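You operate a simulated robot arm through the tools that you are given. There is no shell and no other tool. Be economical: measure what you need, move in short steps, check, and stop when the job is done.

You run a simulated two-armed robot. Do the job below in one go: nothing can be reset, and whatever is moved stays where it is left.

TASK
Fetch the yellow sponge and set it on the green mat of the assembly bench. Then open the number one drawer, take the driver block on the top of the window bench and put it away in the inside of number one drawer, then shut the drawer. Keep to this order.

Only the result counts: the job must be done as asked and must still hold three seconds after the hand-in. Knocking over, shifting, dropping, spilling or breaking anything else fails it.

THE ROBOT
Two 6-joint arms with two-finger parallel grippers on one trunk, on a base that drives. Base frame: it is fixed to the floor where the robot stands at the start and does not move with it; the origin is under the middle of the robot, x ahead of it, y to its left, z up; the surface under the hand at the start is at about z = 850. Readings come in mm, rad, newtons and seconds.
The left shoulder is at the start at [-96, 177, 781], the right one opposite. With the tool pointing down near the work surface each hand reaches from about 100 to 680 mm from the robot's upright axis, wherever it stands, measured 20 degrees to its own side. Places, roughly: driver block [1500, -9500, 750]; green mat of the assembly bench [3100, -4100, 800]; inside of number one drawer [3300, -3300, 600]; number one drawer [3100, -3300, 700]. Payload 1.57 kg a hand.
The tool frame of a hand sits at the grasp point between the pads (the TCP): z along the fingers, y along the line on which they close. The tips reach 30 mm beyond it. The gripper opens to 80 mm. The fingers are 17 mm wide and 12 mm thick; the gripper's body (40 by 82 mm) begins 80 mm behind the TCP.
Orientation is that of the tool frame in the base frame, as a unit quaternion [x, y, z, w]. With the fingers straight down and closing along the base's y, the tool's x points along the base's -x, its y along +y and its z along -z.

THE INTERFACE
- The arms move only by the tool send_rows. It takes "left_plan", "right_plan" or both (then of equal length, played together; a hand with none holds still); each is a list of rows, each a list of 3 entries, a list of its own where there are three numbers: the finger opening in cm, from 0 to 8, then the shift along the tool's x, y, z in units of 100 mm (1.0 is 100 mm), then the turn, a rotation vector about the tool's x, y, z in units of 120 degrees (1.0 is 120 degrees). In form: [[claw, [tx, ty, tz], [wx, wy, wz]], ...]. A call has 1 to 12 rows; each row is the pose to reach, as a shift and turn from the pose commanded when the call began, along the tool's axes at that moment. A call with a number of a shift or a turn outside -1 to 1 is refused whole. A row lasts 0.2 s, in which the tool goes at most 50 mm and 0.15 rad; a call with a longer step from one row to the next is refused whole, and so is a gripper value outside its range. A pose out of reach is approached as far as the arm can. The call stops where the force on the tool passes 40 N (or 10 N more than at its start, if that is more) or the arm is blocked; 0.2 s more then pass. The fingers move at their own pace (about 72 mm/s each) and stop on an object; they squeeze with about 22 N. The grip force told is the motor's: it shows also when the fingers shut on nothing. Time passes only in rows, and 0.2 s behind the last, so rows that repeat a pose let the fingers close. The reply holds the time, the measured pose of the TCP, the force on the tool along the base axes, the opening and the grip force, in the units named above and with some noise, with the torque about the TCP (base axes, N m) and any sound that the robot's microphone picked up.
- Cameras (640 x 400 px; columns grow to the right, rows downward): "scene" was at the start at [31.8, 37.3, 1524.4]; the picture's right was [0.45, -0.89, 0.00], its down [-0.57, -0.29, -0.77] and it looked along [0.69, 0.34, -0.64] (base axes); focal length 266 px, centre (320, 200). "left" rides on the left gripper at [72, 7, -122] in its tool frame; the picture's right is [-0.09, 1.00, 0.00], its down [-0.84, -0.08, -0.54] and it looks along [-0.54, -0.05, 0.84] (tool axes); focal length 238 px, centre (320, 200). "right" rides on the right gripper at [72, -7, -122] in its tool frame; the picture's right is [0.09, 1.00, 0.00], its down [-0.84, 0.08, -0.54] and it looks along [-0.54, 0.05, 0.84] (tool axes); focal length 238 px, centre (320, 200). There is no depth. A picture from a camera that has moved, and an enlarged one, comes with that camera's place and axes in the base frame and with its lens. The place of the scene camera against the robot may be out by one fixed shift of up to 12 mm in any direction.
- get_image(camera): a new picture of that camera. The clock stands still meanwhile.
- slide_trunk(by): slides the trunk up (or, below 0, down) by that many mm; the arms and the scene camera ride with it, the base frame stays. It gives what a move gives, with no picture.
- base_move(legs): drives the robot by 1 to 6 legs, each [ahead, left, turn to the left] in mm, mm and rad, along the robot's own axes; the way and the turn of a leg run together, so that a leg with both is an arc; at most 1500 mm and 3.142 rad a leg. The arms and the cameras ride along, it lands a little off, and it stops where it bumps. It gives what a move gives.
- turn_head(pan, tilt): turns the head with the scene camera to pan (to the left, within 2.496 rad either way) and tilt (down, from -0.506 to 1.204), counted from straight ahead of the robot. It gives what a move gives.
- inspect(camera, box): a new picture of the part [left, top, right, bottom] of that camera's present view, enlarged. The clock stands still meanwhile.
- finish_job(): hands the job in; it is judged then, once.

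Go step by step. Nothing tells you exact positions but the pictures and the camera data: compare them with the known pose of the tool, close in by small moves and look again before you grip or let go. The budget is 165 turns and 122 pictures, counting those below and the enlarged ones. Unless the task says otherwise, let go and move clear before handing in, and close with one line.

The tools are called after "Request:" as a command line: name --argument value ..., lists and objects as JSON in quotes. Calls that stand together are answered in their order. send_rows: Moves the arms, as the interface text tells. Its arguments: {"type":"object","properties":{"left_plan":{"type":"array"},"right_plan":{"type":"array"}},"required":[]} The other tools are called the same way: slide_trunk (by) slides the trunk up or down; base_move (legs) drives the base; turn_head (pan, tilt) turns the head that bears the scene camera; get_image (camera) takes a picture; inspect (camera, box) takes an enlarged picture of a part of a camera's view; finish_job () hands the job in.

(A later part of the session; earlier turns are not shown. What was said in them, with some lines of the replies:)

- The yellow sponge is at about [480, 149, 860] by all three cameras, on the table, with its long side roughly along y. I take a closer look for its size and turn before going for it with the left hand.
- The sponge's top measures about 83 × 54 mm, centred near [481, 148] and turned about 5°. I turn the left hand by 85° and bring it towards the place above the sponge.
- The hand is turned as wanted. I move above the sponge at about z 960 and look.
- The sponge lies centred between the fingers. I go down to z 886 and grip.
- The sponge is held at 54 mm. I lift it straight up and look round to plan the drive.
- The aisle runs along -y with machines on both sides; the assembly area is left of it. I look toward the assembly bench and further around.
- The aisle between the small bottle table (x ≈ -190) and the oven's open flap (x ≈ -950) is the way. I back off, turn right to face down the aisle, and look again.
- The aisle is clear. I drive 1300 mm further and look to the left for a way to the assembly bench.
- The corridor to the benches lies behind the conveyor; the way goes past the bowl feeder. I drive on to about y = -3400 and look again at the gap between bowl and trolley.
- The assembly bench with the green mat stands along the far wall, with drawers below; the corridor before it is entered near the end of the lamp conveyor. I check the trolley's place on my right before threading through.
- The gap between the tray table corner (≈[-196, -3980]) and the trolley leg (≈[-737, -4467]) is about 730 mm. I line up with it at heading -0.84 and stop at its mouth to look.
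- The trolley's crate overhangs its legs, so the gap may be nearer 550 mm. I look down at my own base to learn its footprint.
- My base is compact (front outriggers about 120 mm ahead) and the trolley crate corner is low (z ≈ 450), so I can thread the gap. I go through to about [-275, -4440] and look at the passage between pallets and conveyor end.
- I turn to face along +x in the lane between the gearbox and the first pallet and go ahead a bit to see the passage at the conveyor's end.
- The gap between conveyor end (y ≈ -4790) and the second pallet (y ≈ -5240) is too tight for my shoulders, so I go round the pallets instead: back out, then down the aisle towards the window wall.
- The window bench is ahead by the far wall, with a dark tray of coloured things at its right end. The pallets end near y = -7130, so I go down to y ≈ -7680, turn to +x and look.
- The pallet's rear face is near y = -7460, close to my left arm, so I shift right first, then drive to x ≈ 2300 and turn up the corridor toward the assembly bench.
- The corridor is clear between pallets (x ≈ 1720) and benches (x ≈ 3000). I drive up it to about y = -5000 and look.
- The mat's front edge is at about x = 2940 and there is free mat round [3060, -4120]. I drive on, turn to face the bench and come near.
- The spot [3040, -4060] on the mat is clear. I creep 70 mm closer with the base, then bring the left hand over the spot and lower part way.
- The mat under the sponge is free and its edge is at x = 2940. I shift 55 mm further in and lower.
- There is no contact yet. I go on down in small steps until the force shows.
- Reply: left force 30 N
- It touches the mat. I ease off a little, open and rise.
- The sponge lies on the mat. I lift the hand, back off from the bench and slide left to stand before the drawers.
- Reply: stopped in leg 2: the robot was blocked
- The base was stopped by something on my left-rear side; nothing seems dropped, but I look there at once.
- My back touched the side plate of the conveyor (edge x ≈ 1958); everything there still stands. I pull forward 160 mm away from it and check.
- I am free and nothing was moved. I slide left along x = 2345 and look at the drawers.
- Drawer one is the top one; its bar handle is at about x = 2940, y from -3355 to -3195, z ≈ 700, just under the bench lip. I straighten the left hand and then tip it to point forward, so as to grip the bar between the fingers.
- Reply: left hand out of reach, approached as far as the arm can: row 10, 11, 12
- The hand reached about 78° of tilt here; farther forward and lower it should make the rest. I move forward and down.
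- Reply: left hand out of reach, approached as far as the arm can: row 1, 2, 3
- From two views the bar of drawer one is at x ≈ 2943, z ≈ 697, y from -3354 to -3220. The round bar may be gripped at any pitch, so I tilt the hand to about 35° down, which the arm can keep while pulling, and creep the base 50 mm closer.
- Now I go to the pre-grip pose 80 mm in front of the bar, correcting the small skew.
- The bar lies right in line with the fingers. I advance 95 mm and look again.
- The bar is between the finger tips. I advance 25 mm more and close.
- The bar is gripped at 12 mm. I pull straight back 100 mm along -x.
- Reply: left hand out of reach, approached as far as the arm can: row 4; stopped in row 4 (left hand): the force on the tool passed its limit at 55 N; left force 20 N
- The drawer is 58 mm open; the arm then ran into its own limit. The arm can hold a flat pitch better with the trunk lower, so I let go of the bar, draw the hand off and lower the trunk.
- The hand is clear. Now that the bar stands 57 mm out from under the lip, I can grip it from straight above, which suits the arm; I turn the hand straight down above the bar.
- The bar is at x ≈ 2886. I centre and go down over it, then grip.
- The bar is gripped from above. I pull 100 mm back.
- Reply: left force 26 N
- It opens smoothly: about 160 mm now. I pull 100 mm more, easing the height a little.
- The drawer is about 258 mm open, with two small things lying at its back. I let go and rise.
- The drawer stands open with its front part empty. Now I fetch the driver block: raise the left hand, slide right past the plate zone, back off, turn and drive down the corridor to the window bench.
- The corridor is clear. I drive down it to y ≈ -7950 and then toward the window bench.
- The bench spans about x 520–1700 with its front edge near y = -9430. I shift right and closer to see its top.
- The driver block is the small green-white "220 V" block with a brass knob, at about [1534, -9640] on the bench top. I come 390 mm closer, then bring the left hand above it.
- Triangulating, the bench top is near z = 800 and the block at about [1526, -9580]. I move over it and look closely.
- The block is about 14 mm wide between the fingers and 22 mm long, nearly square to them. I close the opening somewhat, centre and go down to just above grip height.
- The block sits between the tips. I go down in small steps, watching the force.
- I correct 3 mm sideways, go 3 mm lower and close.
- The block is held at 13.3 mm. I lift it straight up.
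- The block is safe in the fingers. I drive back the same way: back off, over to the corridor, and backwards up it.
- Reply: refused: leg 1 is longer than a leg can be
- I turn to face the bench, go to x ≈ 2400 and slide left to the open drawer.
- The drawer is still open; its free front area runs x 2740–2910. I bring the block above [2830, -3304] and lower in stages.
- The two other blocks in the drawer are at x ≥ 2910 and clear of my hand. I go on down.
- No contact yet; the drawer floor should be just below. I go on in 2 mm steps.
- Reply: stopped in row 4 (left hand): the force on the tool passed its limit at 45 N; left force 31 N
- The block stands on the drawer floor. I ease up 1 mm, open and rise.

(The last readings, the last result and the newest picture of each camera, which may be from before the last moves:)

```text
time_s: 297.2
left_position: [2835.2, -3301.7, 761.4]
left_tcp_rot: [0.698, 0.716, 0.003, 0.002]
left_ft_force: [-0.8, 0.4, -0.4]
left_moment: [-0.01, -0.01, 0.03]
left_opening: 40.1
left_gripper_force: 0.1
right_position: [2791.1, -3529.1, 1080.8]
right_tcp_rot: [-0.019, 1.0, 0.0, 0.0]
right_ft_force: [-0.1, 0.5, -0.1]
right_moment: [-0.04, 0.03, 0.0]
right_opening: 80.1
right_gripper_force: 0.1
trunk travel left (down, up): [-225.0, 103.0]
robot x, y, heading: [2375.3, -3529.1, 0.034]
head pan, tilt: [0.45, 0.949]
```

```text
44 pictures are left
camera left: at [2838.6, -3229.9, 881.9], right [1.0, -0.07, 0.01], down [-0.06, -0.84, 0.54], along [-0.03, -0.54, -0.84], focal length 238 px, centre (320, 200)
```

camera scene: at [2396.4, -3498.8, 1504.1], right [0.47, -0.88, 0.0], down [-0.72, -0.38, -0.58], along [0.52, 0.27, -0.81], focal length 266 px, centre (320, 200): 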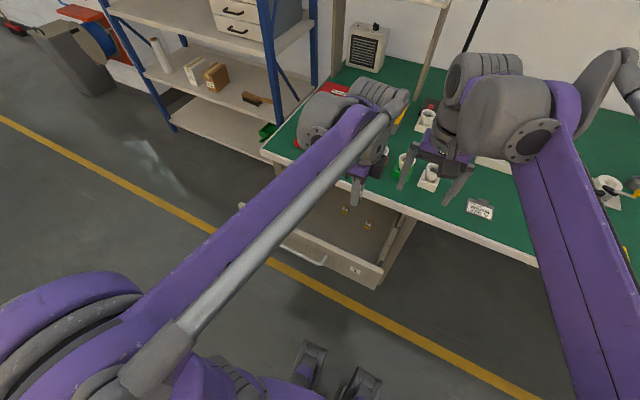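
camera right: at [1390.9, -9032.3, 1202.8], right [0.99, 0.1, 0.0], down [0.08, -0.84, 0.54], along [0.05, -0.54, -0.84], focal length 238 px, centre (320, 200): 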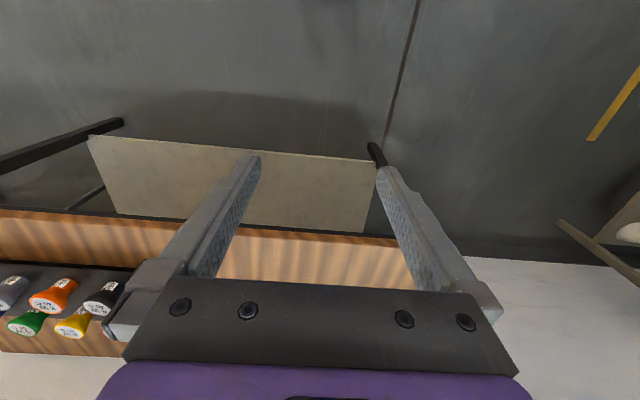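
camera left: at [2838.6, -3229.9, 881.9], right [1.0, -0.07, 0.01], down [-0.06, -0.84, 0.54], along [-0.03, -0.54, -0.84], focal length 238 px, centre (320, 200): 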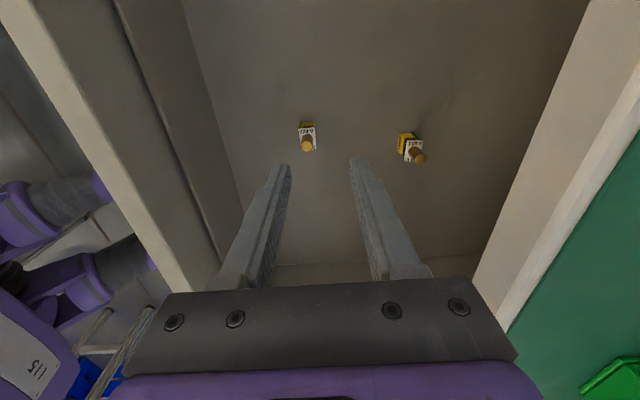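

The driver block stands in the drawer. I rise clear and move back above the handle to push the drawer in by its bar.

Request:
send_rows --left_plan '[[4, [0, 0, -0.4], [0, 0, 0.006]], [4, [0, 0, -0.8], [0, 0, 0.012]], [2.6, [0.1, -0.3, -1], [0, 0, 0.012]], [2.6, [0.2, -0.7, -1], [0, 0, 0.012]], [2.6, [0.2, -1, -1], [0, 0, 0.012]], [2.6, [0.2, -1, -1], [0, 0, 0.012]]]'

Request:
send_rows --left_plan '[[2.6, [0, -0.25, 0.1], [0, 0, 0]], [2.6, [0, -0.49, 0.3], [0, 0, 0]], [2.6, [0, -0.49, 0.48], [0, 0, 0]], [2.6, [0, -0.49, 0.48], [0, 0, 0]]]'

Request:
get_image --camera "left"

```text
time_s: 298.6
left_position: [2731.7, -3285.2, 859.2]
left_tcp_rot: [0.707, 0.707, 0.003, 0.002]
left_ft_force: [-0.1, 0.6, -0.1]
left_moment: [-0.01, 0.04, -0.01]
left_opening: 26.1
left_gripper_force: 0.0
right_position: [2791.1, -3528.9, 1080.6]
right_tcp_rot: [-0.019, 1.0, 0.0, 0.0]
right_ft_force: [-0.3, 0.0, 0.9]
right_moment: [-0.01, 0.03, -0.02]
right_opening: 80.0
right_gripper_force: 0.1
trunk travel left (down, up): [-225.0, 103.0]
robot x, y, heading: [2377.9, -3531.8, 0.034]
head pan, tilt: [0.45, 0.949]
```

```text
time_s: 299.6
left_position: [2681.4, -3285.1, 809.8]
left_tcp_rot: [0.708, 0.707, 0.002, 0.003]
left_ft_force: [0.1, 0.2, -0.5]
left_moment: [0.0, 0.0, 0.01]
left_opening: 26.4
left_gripper_force: 0.0
right_position: [2790.8, -3528.3, 1080.4]
right_tcp_rot: [-0.018, 1.0, 0.0, 0.001]
right_ft_force: [-0.4, 0.0, 0.5]
right_moment: [0.01, 0.01, 0.01]
right_opening: 80.1
right_gripper_force: 0.0
trunk travel left (down, up): [-225.0, 103.0]
robot x, y, heading: [2377.6, -3531.8, 0.034]
head pan, tilt: [0.45, 0.949]
```

```text
43 pictures are left
camera left: at [2687.8, -3212.6, 931.3], right [1.0, -0.09, 0.01], down [-0.08, -0.84, 0.54], along [-0.04, -0.54, -0.84], focal length 238 px, centre (320, 200)
```

left: 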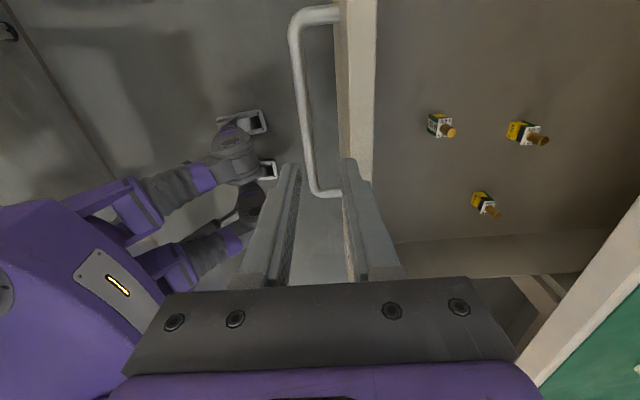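

The bar shows at x ≈ 2671 in the present readings. I centre on it, go down and grip.

Request:
send_rows --left_plan '[[2.6, [0.05, -0.11, 0], [0, 0, 0]], [2.6, [0.05, -0.11, 0.3], [0, 0, 0]], [2.6, [0.05, -0.11, 0.5], [0, 0, 0]], [2.6, [0.05, -0.11, 0.5], [0, 0, 0]]]'

Request:
get_image --camera "left"

```text
time_s: 300.6
left_position: [2671.0, -3278.1, 759.8]
left_tcp_rot: [0.707, 0.707, 0.002, 0.002]
left_ft_force: [-0.1, 0.2, -0.4]
left_moment: [0.01, -0.04, 0.03]
left_opening: 26.1
left_gripper_force: 0.0
right_position: [2789.7, -3529.6, 1081.1]
right_tcp_rot: [-0.019, 1.0, 0.0, 0.001]
right_ft_force: [-0.8, 0.0, -0.2]
right_moment: [-0.02, 0.0, -0.02]
right_opening: 80.0
right_gripper_force: 0.1
trunk travel left (down, up): [-225.0, 103.0]
robot x, y, heading: [2378.6, -3531.6, 0.036]
head pan, tilt: [0.45, 0.949]
```

```text
42 pictures are left
camera left: at [2676.9, -3206.9, 881.2], right [1.0, -0.09, 0.01], down [-0.08, -0.84, 0.54], along [-0.04, -0.54, -0.84], focal length 238 px, centre (320, 200)
```

left: 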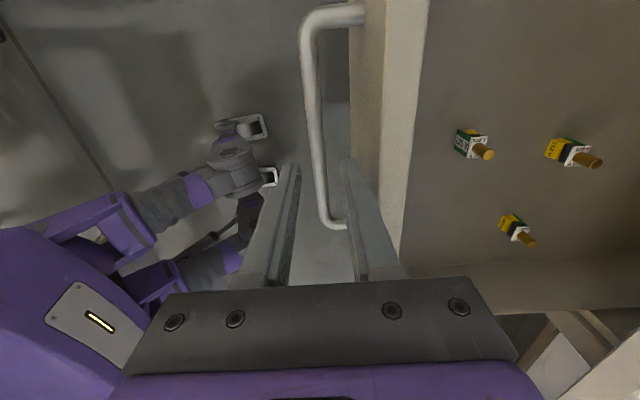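

Request:
send_rows --left_plan '[[2.6, [0, -0.005, 0.2], [0, 0, 0]], [2.6, [0, -0.005, 0.35], [0, 0, 0]], [2.6, [0, -0.005, 0.465], [0, 0, 0]], [2.6, [0, -0.005, 0.465], [0, 0, 0]], [0, [0, -0.005, 0.465], [0, 0, 0]], [0, [0, -0.005, 0.465], [0, 0, 0]], [0, [0, -0.005, 0.465], [0, 0, 0]]]'

```text
time_s: 302.2
left_position: [2672.4, -3279.0, 712.5]
left_tcp_rot: [0.707, 0.707, 0.003, 0.002]
left_ft_force: [-0.2, 0.1, -6.2]
left_moment: [0.24, 0.02, -0.29]
left_opening: 11.3
left_gripper_force: 28.9
right_position: [2791.1, -3528.3, 1080.8]
right_tcp_rot: [-0.018, 1.0, -0.001, 0.0]
right_ft_force: [0.6, -0.9, -0.2]
right_moment: [0.01, -0.01, -0.01]
right_opening: 80.0
right_gripper_force: 0.0
trunk travel left (down, up): [-225.0, 103.0]
robot x, y, heading: [2376.8, -3529.1, 0.038]
head pan, tilt: [0.45, 0.949]
```

Gripped. I push the drawer in gently by 100 mm, so that the block does not topple.

Request:
send_rows --left_plan '[[0, [0, 0.03, 0], [0, 0, 0]], [0, [0, 0.09, 0], [0, 0, 0]], [0, [0, 0.18, 0], [0, 0, 0]], [0, [0, 0.28, 0], [0, 0, 0]], [0, [0, 0.38, 0], [0, 0, 0]], [0, [0, 0.48, 0], [0, 0, 0]], [0, [0, 0.58, 0], [0, 0, 0]], [0, [0, 0.68, 0], [0, 0, 0]], [0, [0, 0.78, 0], [0, 0, 0]], [0, [0, 0.88, 0], [0, 0, 0]], [0, [0, 0.96, 0], [0, 0, 0]], [0, [0, 1, 0], [0, 0, 0]]]'

Request:
get_image --camera "left"

```text
time_s: 304.8
left_position: [2773.3, -3278.0, 715.4]
left_tcp_rot: [0.706, 0.708, 0.002, 0.001]
left_ft_force: [-0.5, 8.6, -20.5]
left_moment: [0.1, 0.03, -0.25]
left_opening: 11.8
left_gripper_force: 28.9
right_position: [2791.6, -3527.9, 1079.8]
right_tcp_rot: [-0.018, 1.0, -0.001, 0.0]
right_ft_force: [-0.1, 0.1, 1.1]
right_moment: [0.01, -0.03, -0.01]
right_opening: 80.1
right_gripper_force: 0.0
trunk travel left (down, up): [-225.0, 103.0]
robot x, y, heading: [2373.8, -3530.4, 0.04]
head pan, tilt: [0.45, 0.949]
```

```text
41 pictures are left
camera left: at [2778.8, -3207.1, 836.3], right [1.0, -0.09, 0.01], down [-0.08, -0.84, 0.54], along [-0.04, -0.54, -0.84], focal length 238 px, centre (320, 200)
```

left: 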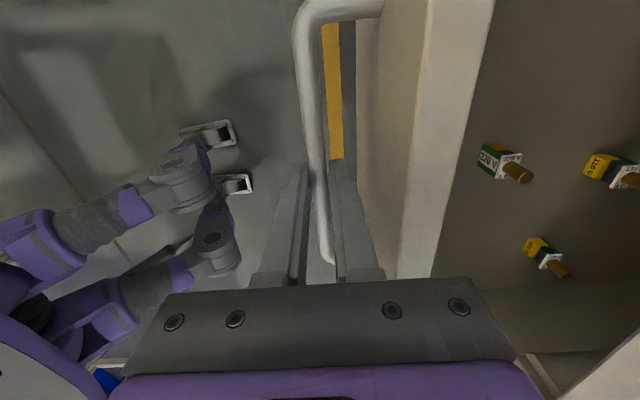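

Going well. I push 90 mm more with a slight height correction.

Request:
send_rows --left_plan '[[0, [0, 0.03, 0.02], [0, 0, 0]], [0, [0, 0.09, 0.025], [0, 0, 0]], [0, [0, 0.18, 0.025], [0, 0, 0]], [0, [0, 0.28, 0.025], [0, 0, 0]], [0, [0, 0.38, 0.03], [0, 0, 0]], [0, [0, 0.48, 0.03], [0, 0, 0]], [0, [0, 0.58, 0.03], [0, 0, 0]], [0, [0, 0.68, 0.03], [0, 0, 0]], [0, [0, 0.78, 0.03], [0, 0, 0]], [0, [0, 0.86, 0.03], [0, 0, 0]], [0, [0, 0.9, 0.03], [0, 0, 0]], [0, [0, 0.9, 0.03], [0, 0, 0]]]'

Request:
get_image --camera "left"

```text
time_s: 307.4
left_position: [2863.6, -3279.4, 712.5]
left_tcp_rot: [0.707, 0.707, 0.002, 0.002]
left_ft_force: [0.2, -9.0, 4.7]
left_moment: [-0.58, -0.01, -0.27]
left_opening: 11.8
left_gripper_force: 29.3
right_position: [2788.8, -3529.7, 1081.4]
right_tcp_rot: [-0.018, 1.0, -0.001, 0.002]
right_ft_force: [-0.5, -0.9, -0.1]
right_moment: [0.02, 0.0, 0.01]
right_opening: 79.9
right_gripper_force: 0.2
trunk travel left (down, up): [-225.0, 103.0]
robot x, y, heading: [2379.6, -3531.7, 0.039]
head pan, tilt: [0.45, 0.949]
```

```text
40 pictures are left
camera left: at [2869.2, -3207.9, 833.8], right [1.0, -0.09, 0.01], down [-0.08, -0.84, 0.54], along [-0.04, -0.54, -0.84], focal length 238 px, centre (320, 200)
```

left: 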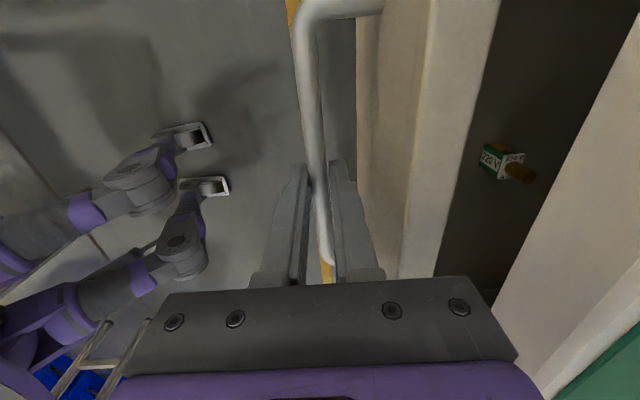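

The block is still upright. I push 25 mm more, then let go and change to a forward-tilted hand for the last stretch under the lip.

Request:
send_rows --left_plan '[[0, [0, 0.05, 0], [0, 0, 0]], [0, [0, 0.12, 0], [0, 0, 0]], [0, [0, 0.2, 0], [0, 0, 0]], [0, [0, 0.25, 0], [0, 0, 0]], [0, [0, 0.25, 0], [0, 0, 0]], [2.4, [0, 0.25, 0], [0, 0, 0]], [2.4, [0, 0.25, 0], [0, 0, 0]], [2.4, [0, 0.25, -0.2], [0, 0, 0]], [2.4, [0, 0.25, -0.5], [0, 0, 0]], [2.4, [0, 0.25, -0.9], [0, 0, 0]], [2.4, [0, 0.0, -1], [0, 0, 0]], [2.4, [0, 0.0, -1], [0, 0, 0]]]'

Request:
get_image --camera "left"

```text
time_s: 310.0
left_position: [2861.7, -3277.6, 812.3]
left_tcp_rot: [0.707, 0.707, 0.001, 0.002]
left_ft_force: [0.1, -0.1, 0.2]
left_moment: [0.02, 0.01, -0.08]
left_opening: 24.1
left_gripper_force: 0.1
right_position: [2790.8, -3529.7, 1079.5]
right_tcp_rot: [-0.018, 1.0, 0.0, 0.0]
right_ft_force: [0.6, -0.1, -0.2]
right_moment: [0.02, 0.03, 0.0]
right_opening: 80.1
right_gripper_force: 0.0
trunk travel left (down, up): [-225.0, 103.0]
robot x, y, heading: [2379.6, -3529.2, 0.035]
head pan, tilt: [0.45, 0.949]
```

```text
39 pictures are left
camera left: at [2868.5, -3207.0, 934.1], right [1.0, -0.09, 0.01], down [-0.08, -0.84, 0.54], along [-0.04, -0.54, -0.84], focal length 238 px, centre (320, 200)
```

left: 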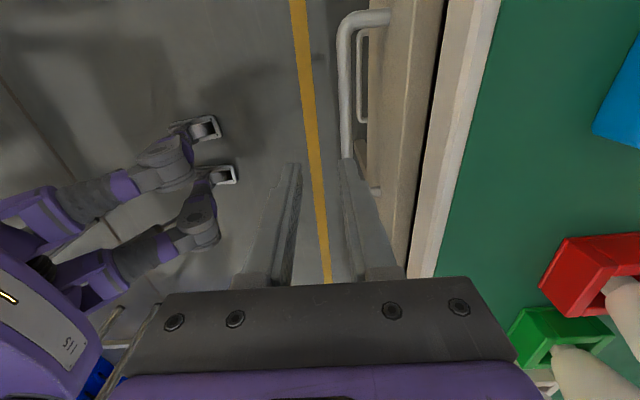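

The bar is now at x ≈ 2891, so about 52 mm remain. I close the fingers, move beside the handle's end and tilt the hand to 35° down for pushing on the drawer front.

Request:
send_rows --left_plan '[[0, [-0.1, -0.2, -0.1], [0, 0, 0]], [0, [-0.3, -0.5, -0.2], [-0.06, 0, 0]], [0, [-0.5, -0.5, -0.2], [-0.12, 0, 0]], [0, [-0.7, -0.5, -0.2], [-0.18, 0, 0]], [0, [-0.9, -0.5, -0.2], [-0.24, 0, 0]], [0, [-1, -0.5, -0.2], [-0.3, 0, 0]], [0, [-1, -0.5, -0.2], [-0.36, 0, 0]], [0, [-1, -0.5, -0.2], [-0.42, 0, 0]], [0, [-1, -0.5, -0.2], [-0.458, 0, 0]], [0, [-1, -0.5, -0.2], [-0.458, 0, 0]]]'

Request:
get_image --camera "left"

```text
time_s: 312.2
left_position: [2812.1, -3379.2, 833.4]
left_tcp_rot: [0.626, 0.626, 0.329, 0.329]
left_ft_force: [0.6, -0.1, 0.7]
left_moment: [-0.04, 0.01, 0.0]
left_opening: 0.0
left_gripper_force: 21.6
right_position: [2789.6, -3529.2, 1078.9]
right_tcp_rot: [-0.019, 1.0, 0.001, 0.001]
right_ft_force: [0.1, 0.1, -0.1]
right_moment: [-0.03, -0.02, -0.04]
right_opening: 80.1
right_gripper_force: 0.0
trunk travel left (down, up): [-225.0, 103.0]
robot x, y, heading: [2375.3, -3529.5, 0.037]
head pan, tilt: [0.45, 0.949]
```

```text
38 pictures are left
camera left: at [2715.7, -3307.8, 906.6], right [0.56, -0.09, 0.82], down [-0.49, -0.84, 0.24], along [0.66, -0.54, -0.52], focal length 238 px, centre (320, 200)
```

left: 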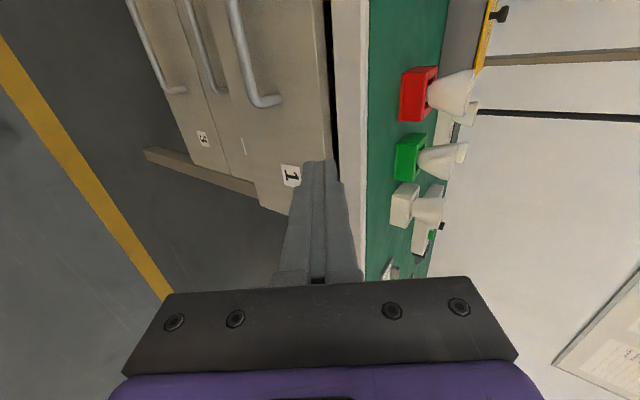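

Request:
send_rows --left_plan '[[0, [-0.03, -0.2, 0.3], [0, 0, 0]], [0, [-0.06, -0.4, 0.6], [0, 0, 0]], [0, [-0.11, -0.55, 0.85], [0, 0, 0]], [0, [-0.11, -0.64, 1], [0, 0, 0]], [0, [-0.11, -0.64, 1], [0, 0, 0]]]'

Request:
get_image --camera "left"

```text
time_s: 313.4
left_position: [2858.5, -3391.8, 723.3]
left_tcp_rot: [0.626, 0.626, 0.329, 0.329]
left_ft_force: [0.5, 0.0, 0.0]
left_moment: [0.02, 0.01, 0.0]
left_opening: 0.0
left_gripper_force: 21.0
right_position: [2789.8, -3529.6, 1079.3]
right_tcp_rot: [-0.019, 1.0, 0.0, 0.001]
right_ft_force: [0.3, 0.8, 0.3]
right_moment: [0.02, 0.0, -0.01]
right_opening: 80.1
right_gripper_force: 0.0
trunk travel left (down, up): [-225.0, 103.0]
robot x, y, heading: [2374.5, -3532.1, 0.036]
head pan, tilt: [0.45, 0.949]
```

```text
37 pictures are left
camera left: at [2761.8, -3319.4, 797.1], right [0.57, -0.09, 0.82], down [-0.49, -0.84, 0.24], along [0.66, -0.54, -0.52], focal length 238 px, centre (320, 200)
```

left: 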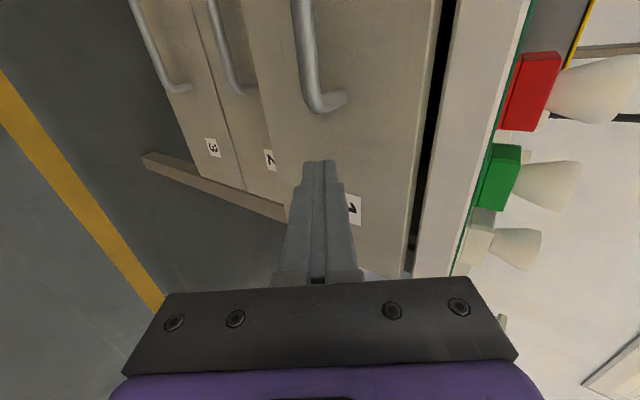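

The closed fingertips point at the drawer front beside the label. I push forward along +x slowly until it is shut.

Request:
send_rows --left_plan '[[0, [0, 0.086, 0.123], [0, 0, 0]], [0, [0, 0.16, 0.23], [0, 0, 0]], [0, [0, 0.206, 0.295], [0, 0, 0]], [0, [0, 0.252, 0.361], [0, 0, 0]], [0, [0, 0.298, 0.426], [0, 0, 0]], [0, [0, 0.344, 0.492], [0, 0, 0]], [0, [0, 0.39, 0.558], [0, 0, 0]], [0, [0, 0.43, 0.615], [0, 0, 0]], [0, [0, 0.464, 0.664], [0, 0, 0]], [0, [0, 0.493, 0.705], [0, 0, 0]], [0, [0, 0.493, 0.705], [0, 0, 0]]]'

Request:
get_image --camera "left"

```text
time_s: 315.8
left_position: [2944.5, -3389.1, 723.8]
left_tcp_rot: [0.626, 0.626, 0.329, 0.329]
left_ft_force: [-0.2, 0.0, 0.5]
left_moment: [0.02, 0.0, 0.02]
left_opening: 0.0
left_gripper_force: 21.8
right_position: [2790.7, -3529.3, 1080.5]
right_tcp_rot: [-0.018, 1.0, 0.001, 0.001]
right_ft_force: [0.1, 0.5, 0.5]
right_moment: [0.01, -0.02, -0.04]
right_opening: 80.3
right_gripper_force: 0.1
trunk travel left (down, up): [-225.0, 103.0]
robot x, y, heading: [2372.6, -3529.8, 0.037]
head pan, tilt: [0.45, 0.949]
```

```text
36 pictures are left
camera left: at [2848.3, -3317.8, 797.9], right [0.57, -0.09, 0.82], down [-0.49, -0.84, 0.24], along [0.66, -0.54, -0.52], focal length 238 px, centre (320, 200)
```

left: 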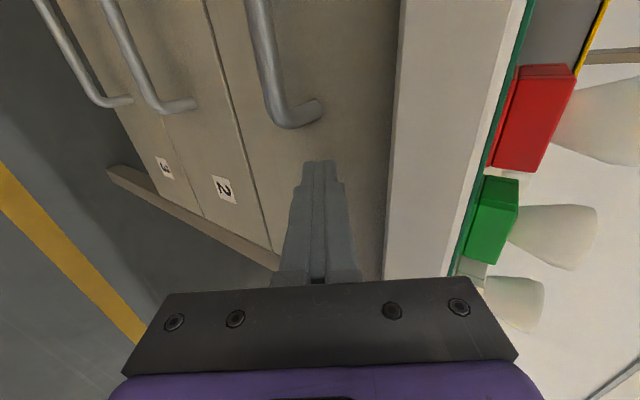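

Nearly shut. I push on in small steps until it stops.

Request:
send_rows --left_plan '[[0, [0, 0.017, 0.025], [0, 0, 0]], [0, [0, 0.034, 0.049], [0, 0, 0]], [0, [0, 0.052, 0.074], [0, 0, 0]], [0, [0, 0.069, 0.098], [0, 0, 0]], [0, [0, 0.086, 0.123], [0, 0, 0]], [0, [0, 0.103, 0.148], [0, 0, 0]], [0, [0, 0.103, 0.148], [0, 0, 0]]]'

Request:
get_image --camera "left"

```text
time_s: 316.8
left_position: [2951.6, -3389.3, 724.6]
left_tcp_rot: [0.627, 0.627, 0.328, 0.326]
left_ft_force: [-17.9, 1.2, 10.1]
left_moment: [0.03, -0.19, 0.01]
left_opening: 0.0
left_gripper_force: 21.4
right_position: [2788.6, -3528.1, 1080.7]
right_tcp_rot: [-0.019, 1.0, 0.0, 0.002]
right_ft_force: [-0.6, -0.1, 0.2]
right_moment: [-0.01, 0.03, 0.02]
right_opening: 80.1
right_gripper_force: 0.0
trunk travel left (down, up): [-225.0, 103.0]
robot x, y, heading: [2376.2, -3530.7, 0.038]
head pan, tilt: [0.45, 0.949]
stopped in row 5 (left hand): the force on the tool passed its limit at 44 N (the readings are from after the stop); the commanded pose is now the measured one
```

```text
35 pictures are left
camera left: at [2854.5, -3318.5, 798.4], right [0.57, -0.09, 0.82], down [-0.49, -0.84, 0.25], along [0.66, -0.54, -0.52], focal length 238 px, centre (320, 200)
```

left: 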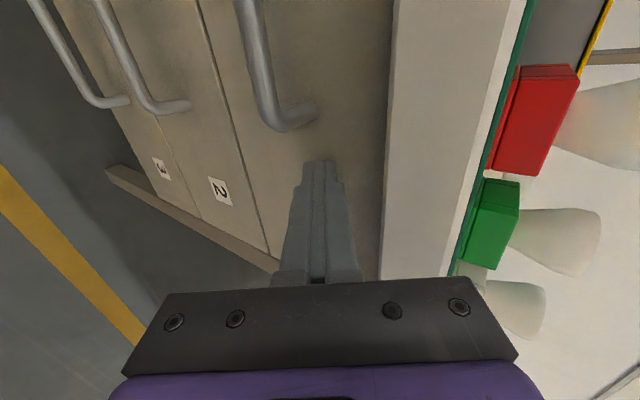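

It stopped against 44 N – shut. I draw the hand straight back and up, and check the drawer.

Request:
send_rows --left_plan '[[0, [0, -0.1, -0.15], [0, 0, 0]], [0, [0, -0.25, -0.36], [0, 0, 0]], [0, [0, -0.4, -0.57], [0, 0, 0]], [0, [0, -0.5, -0.72], [0, 0, 0]], [0, [0, -0.32, -0.98], [0, 0, 0]], [0, [0, 0.0, -1], [0, 0, 0]], [0, [0, 0.0, -1], [0, 0, 0]]]'

Request:
get_image --camera "left"

Request:
get_image --camera "scene"

```text
time_s: 318.4
left_position: [2870.6, -3390.3, 779.2]
left_tcp_rot: [0.627, 0.628, 0.326, 0.326]
left_ft_force: [-0.5, -0.3, 0.7]
left_moment: [-0.01, 0.01, -0.03]
left_opening: 0.1
left_gripper_force: 21.2
right_position: [2790.5, -3529.4, 1080.3]
right_tcp_rot: [-0.018, 1.0, 0.0, 0.0]
right_ft_force: [0.2, -0.1, 0.6]
right_moment: [0.0, 0.0, -0.01]
right_opening: 79.8
right_gripper_force: 0.1
trunk travel left (down, up): [-225.0, 103.0]
robot x, y, heading: [2375.7, -3531.1, 0.036]
head pan, tilt: [0.45, 0.949]
```

```text
34 pictures are left
camera left: at [2775.0, -3318.7, 853.7], right [0.57, -0.09, 0.82], down [-0.49, -0.84, 0.25], along [0.66, -0.54, -0.52], focal length 238 px, centre (320, 200)
```

left: 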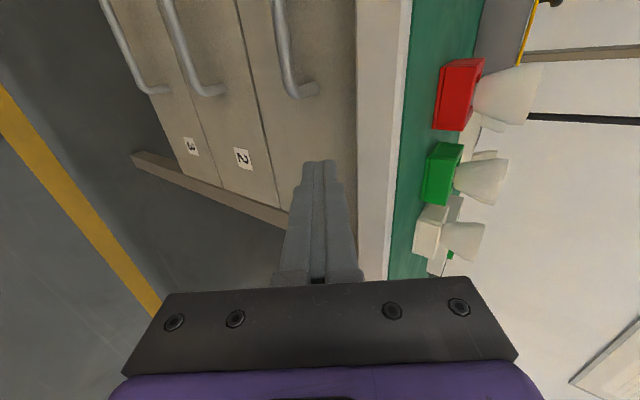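

```text
33 pictures are left
camera scene: at [2395.7, -3498.6, 1504.1], right [0.47, -0.88, 0.0], down [-0.72, -0.38, -0.58], along [0.51, 0.27, -0.81], focal length 266 px, centre (320, 200)
```

scene: 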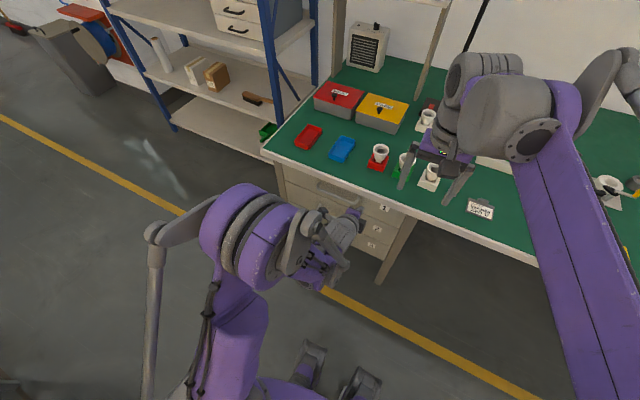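

The bar is back at x ≈ 2943, as it was when shut. I lift the hand away and look once more at the drawer and the sponge.

Request:
send_rows --left_plan '[[0, [0, 0.1, -0.3], [0.05, 0, 0]], [0, [0, 0.2, -0.6], [0.1, 0, 0]], [0, [0, 0.4, -0.8], [0.16, 0, 0]], [0, [0, 0.7, -0.9], [0.22, 0, 0]], [2, [0, 1, -1], [0.28, 0, 0]], [2, [0, 1, -1], [0.28, 0, 0]]]'

Request:
inspect --camera "scene" --box '[260, 150, 420, 250]'

Request:
turn_head --pan -0.5 --tilt 0.5

Request:
get_image --camera "scene"

```text
time_s: 319.8
left_position: [2846.2, -3391.6, 919.5]
left_tcp_rot: [0.694, 0.696, 0.131, 0.13]
left_ft_force: [0.0, -0.7, -0.1]
left_moment: [-0.03, 0.0, 0.02]
left_opening: 19.9
left_gripper_force: 0.0
right_position: [2788.7, -3529.2, 1080.5]
right_tcp_rot: [-0.019, 1.0, 0.0, 0.001]
right_ft_force: [0.0, 0.0, -0.1]
right_moment: [-0.01, -0.02, 0.0]
right_opening: 79.9
right_gripper_force: 0.2
trunk travel left (down, up): [-225.0, 103.0]
robot x, y, heading: [2370.1, -3529.8, 0.034]
head pan, tilt: [0.45, 0.949]
```

```text
4.00 times, centred on (340, 200) of scene
camera zoom: at [2395.3, -3498.6, 1504.1], right [0.47, -0.88, 0.0], down [-0.72, -0.38, -0.58], along [0.51, 0.27, -0.81], focal length 1066 px, centre (240, 200)
```

zoom: 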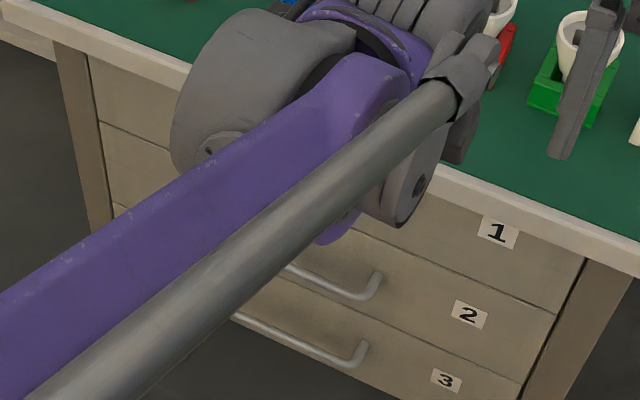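

```text
time_s: 321.0
left_position: [2847.5, -3392.0, 918.3]
left_tcp_rot: [0.694, 0.696, 0.131, 0.131]
left_ft_force: [-0.6, -0.2, -0.4]
left_moment: [-0.01, 0.02, 0.0]
left_opening: 20.1
left_gripper_force: 0.1
right_position: [2789.3, -3529.1, 1080.5]
right_tcp_rot: [-0.018, 1.0, 0.0, 0.001]
right_ft_force: [-0.5, 0.2, -0.3]
right_moment: [-0.03, 0.03, -0.02]
right_opening: 80.1
right_gripper_force: 0.1
trunk travel left (down, up): [-225.0, 103.0]
robot x, y, heading: [2377.2, -3530.7, 0.035]
head pan, tilt: [-0.499, 0.499]
```

```text
31 pictures are left
camera scene: at [2413.0, -3573.2, 1541.5], right [-0.44, -0.9, 0.0], down [-0.43, 0.21, -0.88], along [0.79, -0.39, -0.48], focal length 266 px, centre (320, 200)
```

scene: 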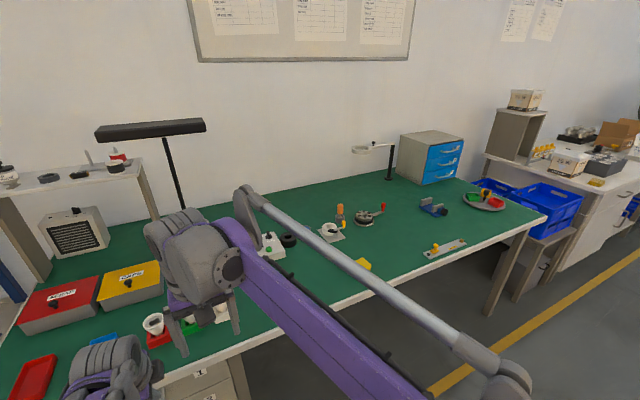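

The drawer is shut, the sponge lies on the mat, nothing else is disturbed and both hands are empty and clear, so I hand the job in.

Request:
finish_job

```text
The job is handed in.
```

The job is done and handed in: the yellow sponge is on the green mat of the assembly bench, and the driver block stands inside number one drawer, which is shut. On the way the robot's back bumped the conveyor's side plate once; the pictures showed nothing shifted.
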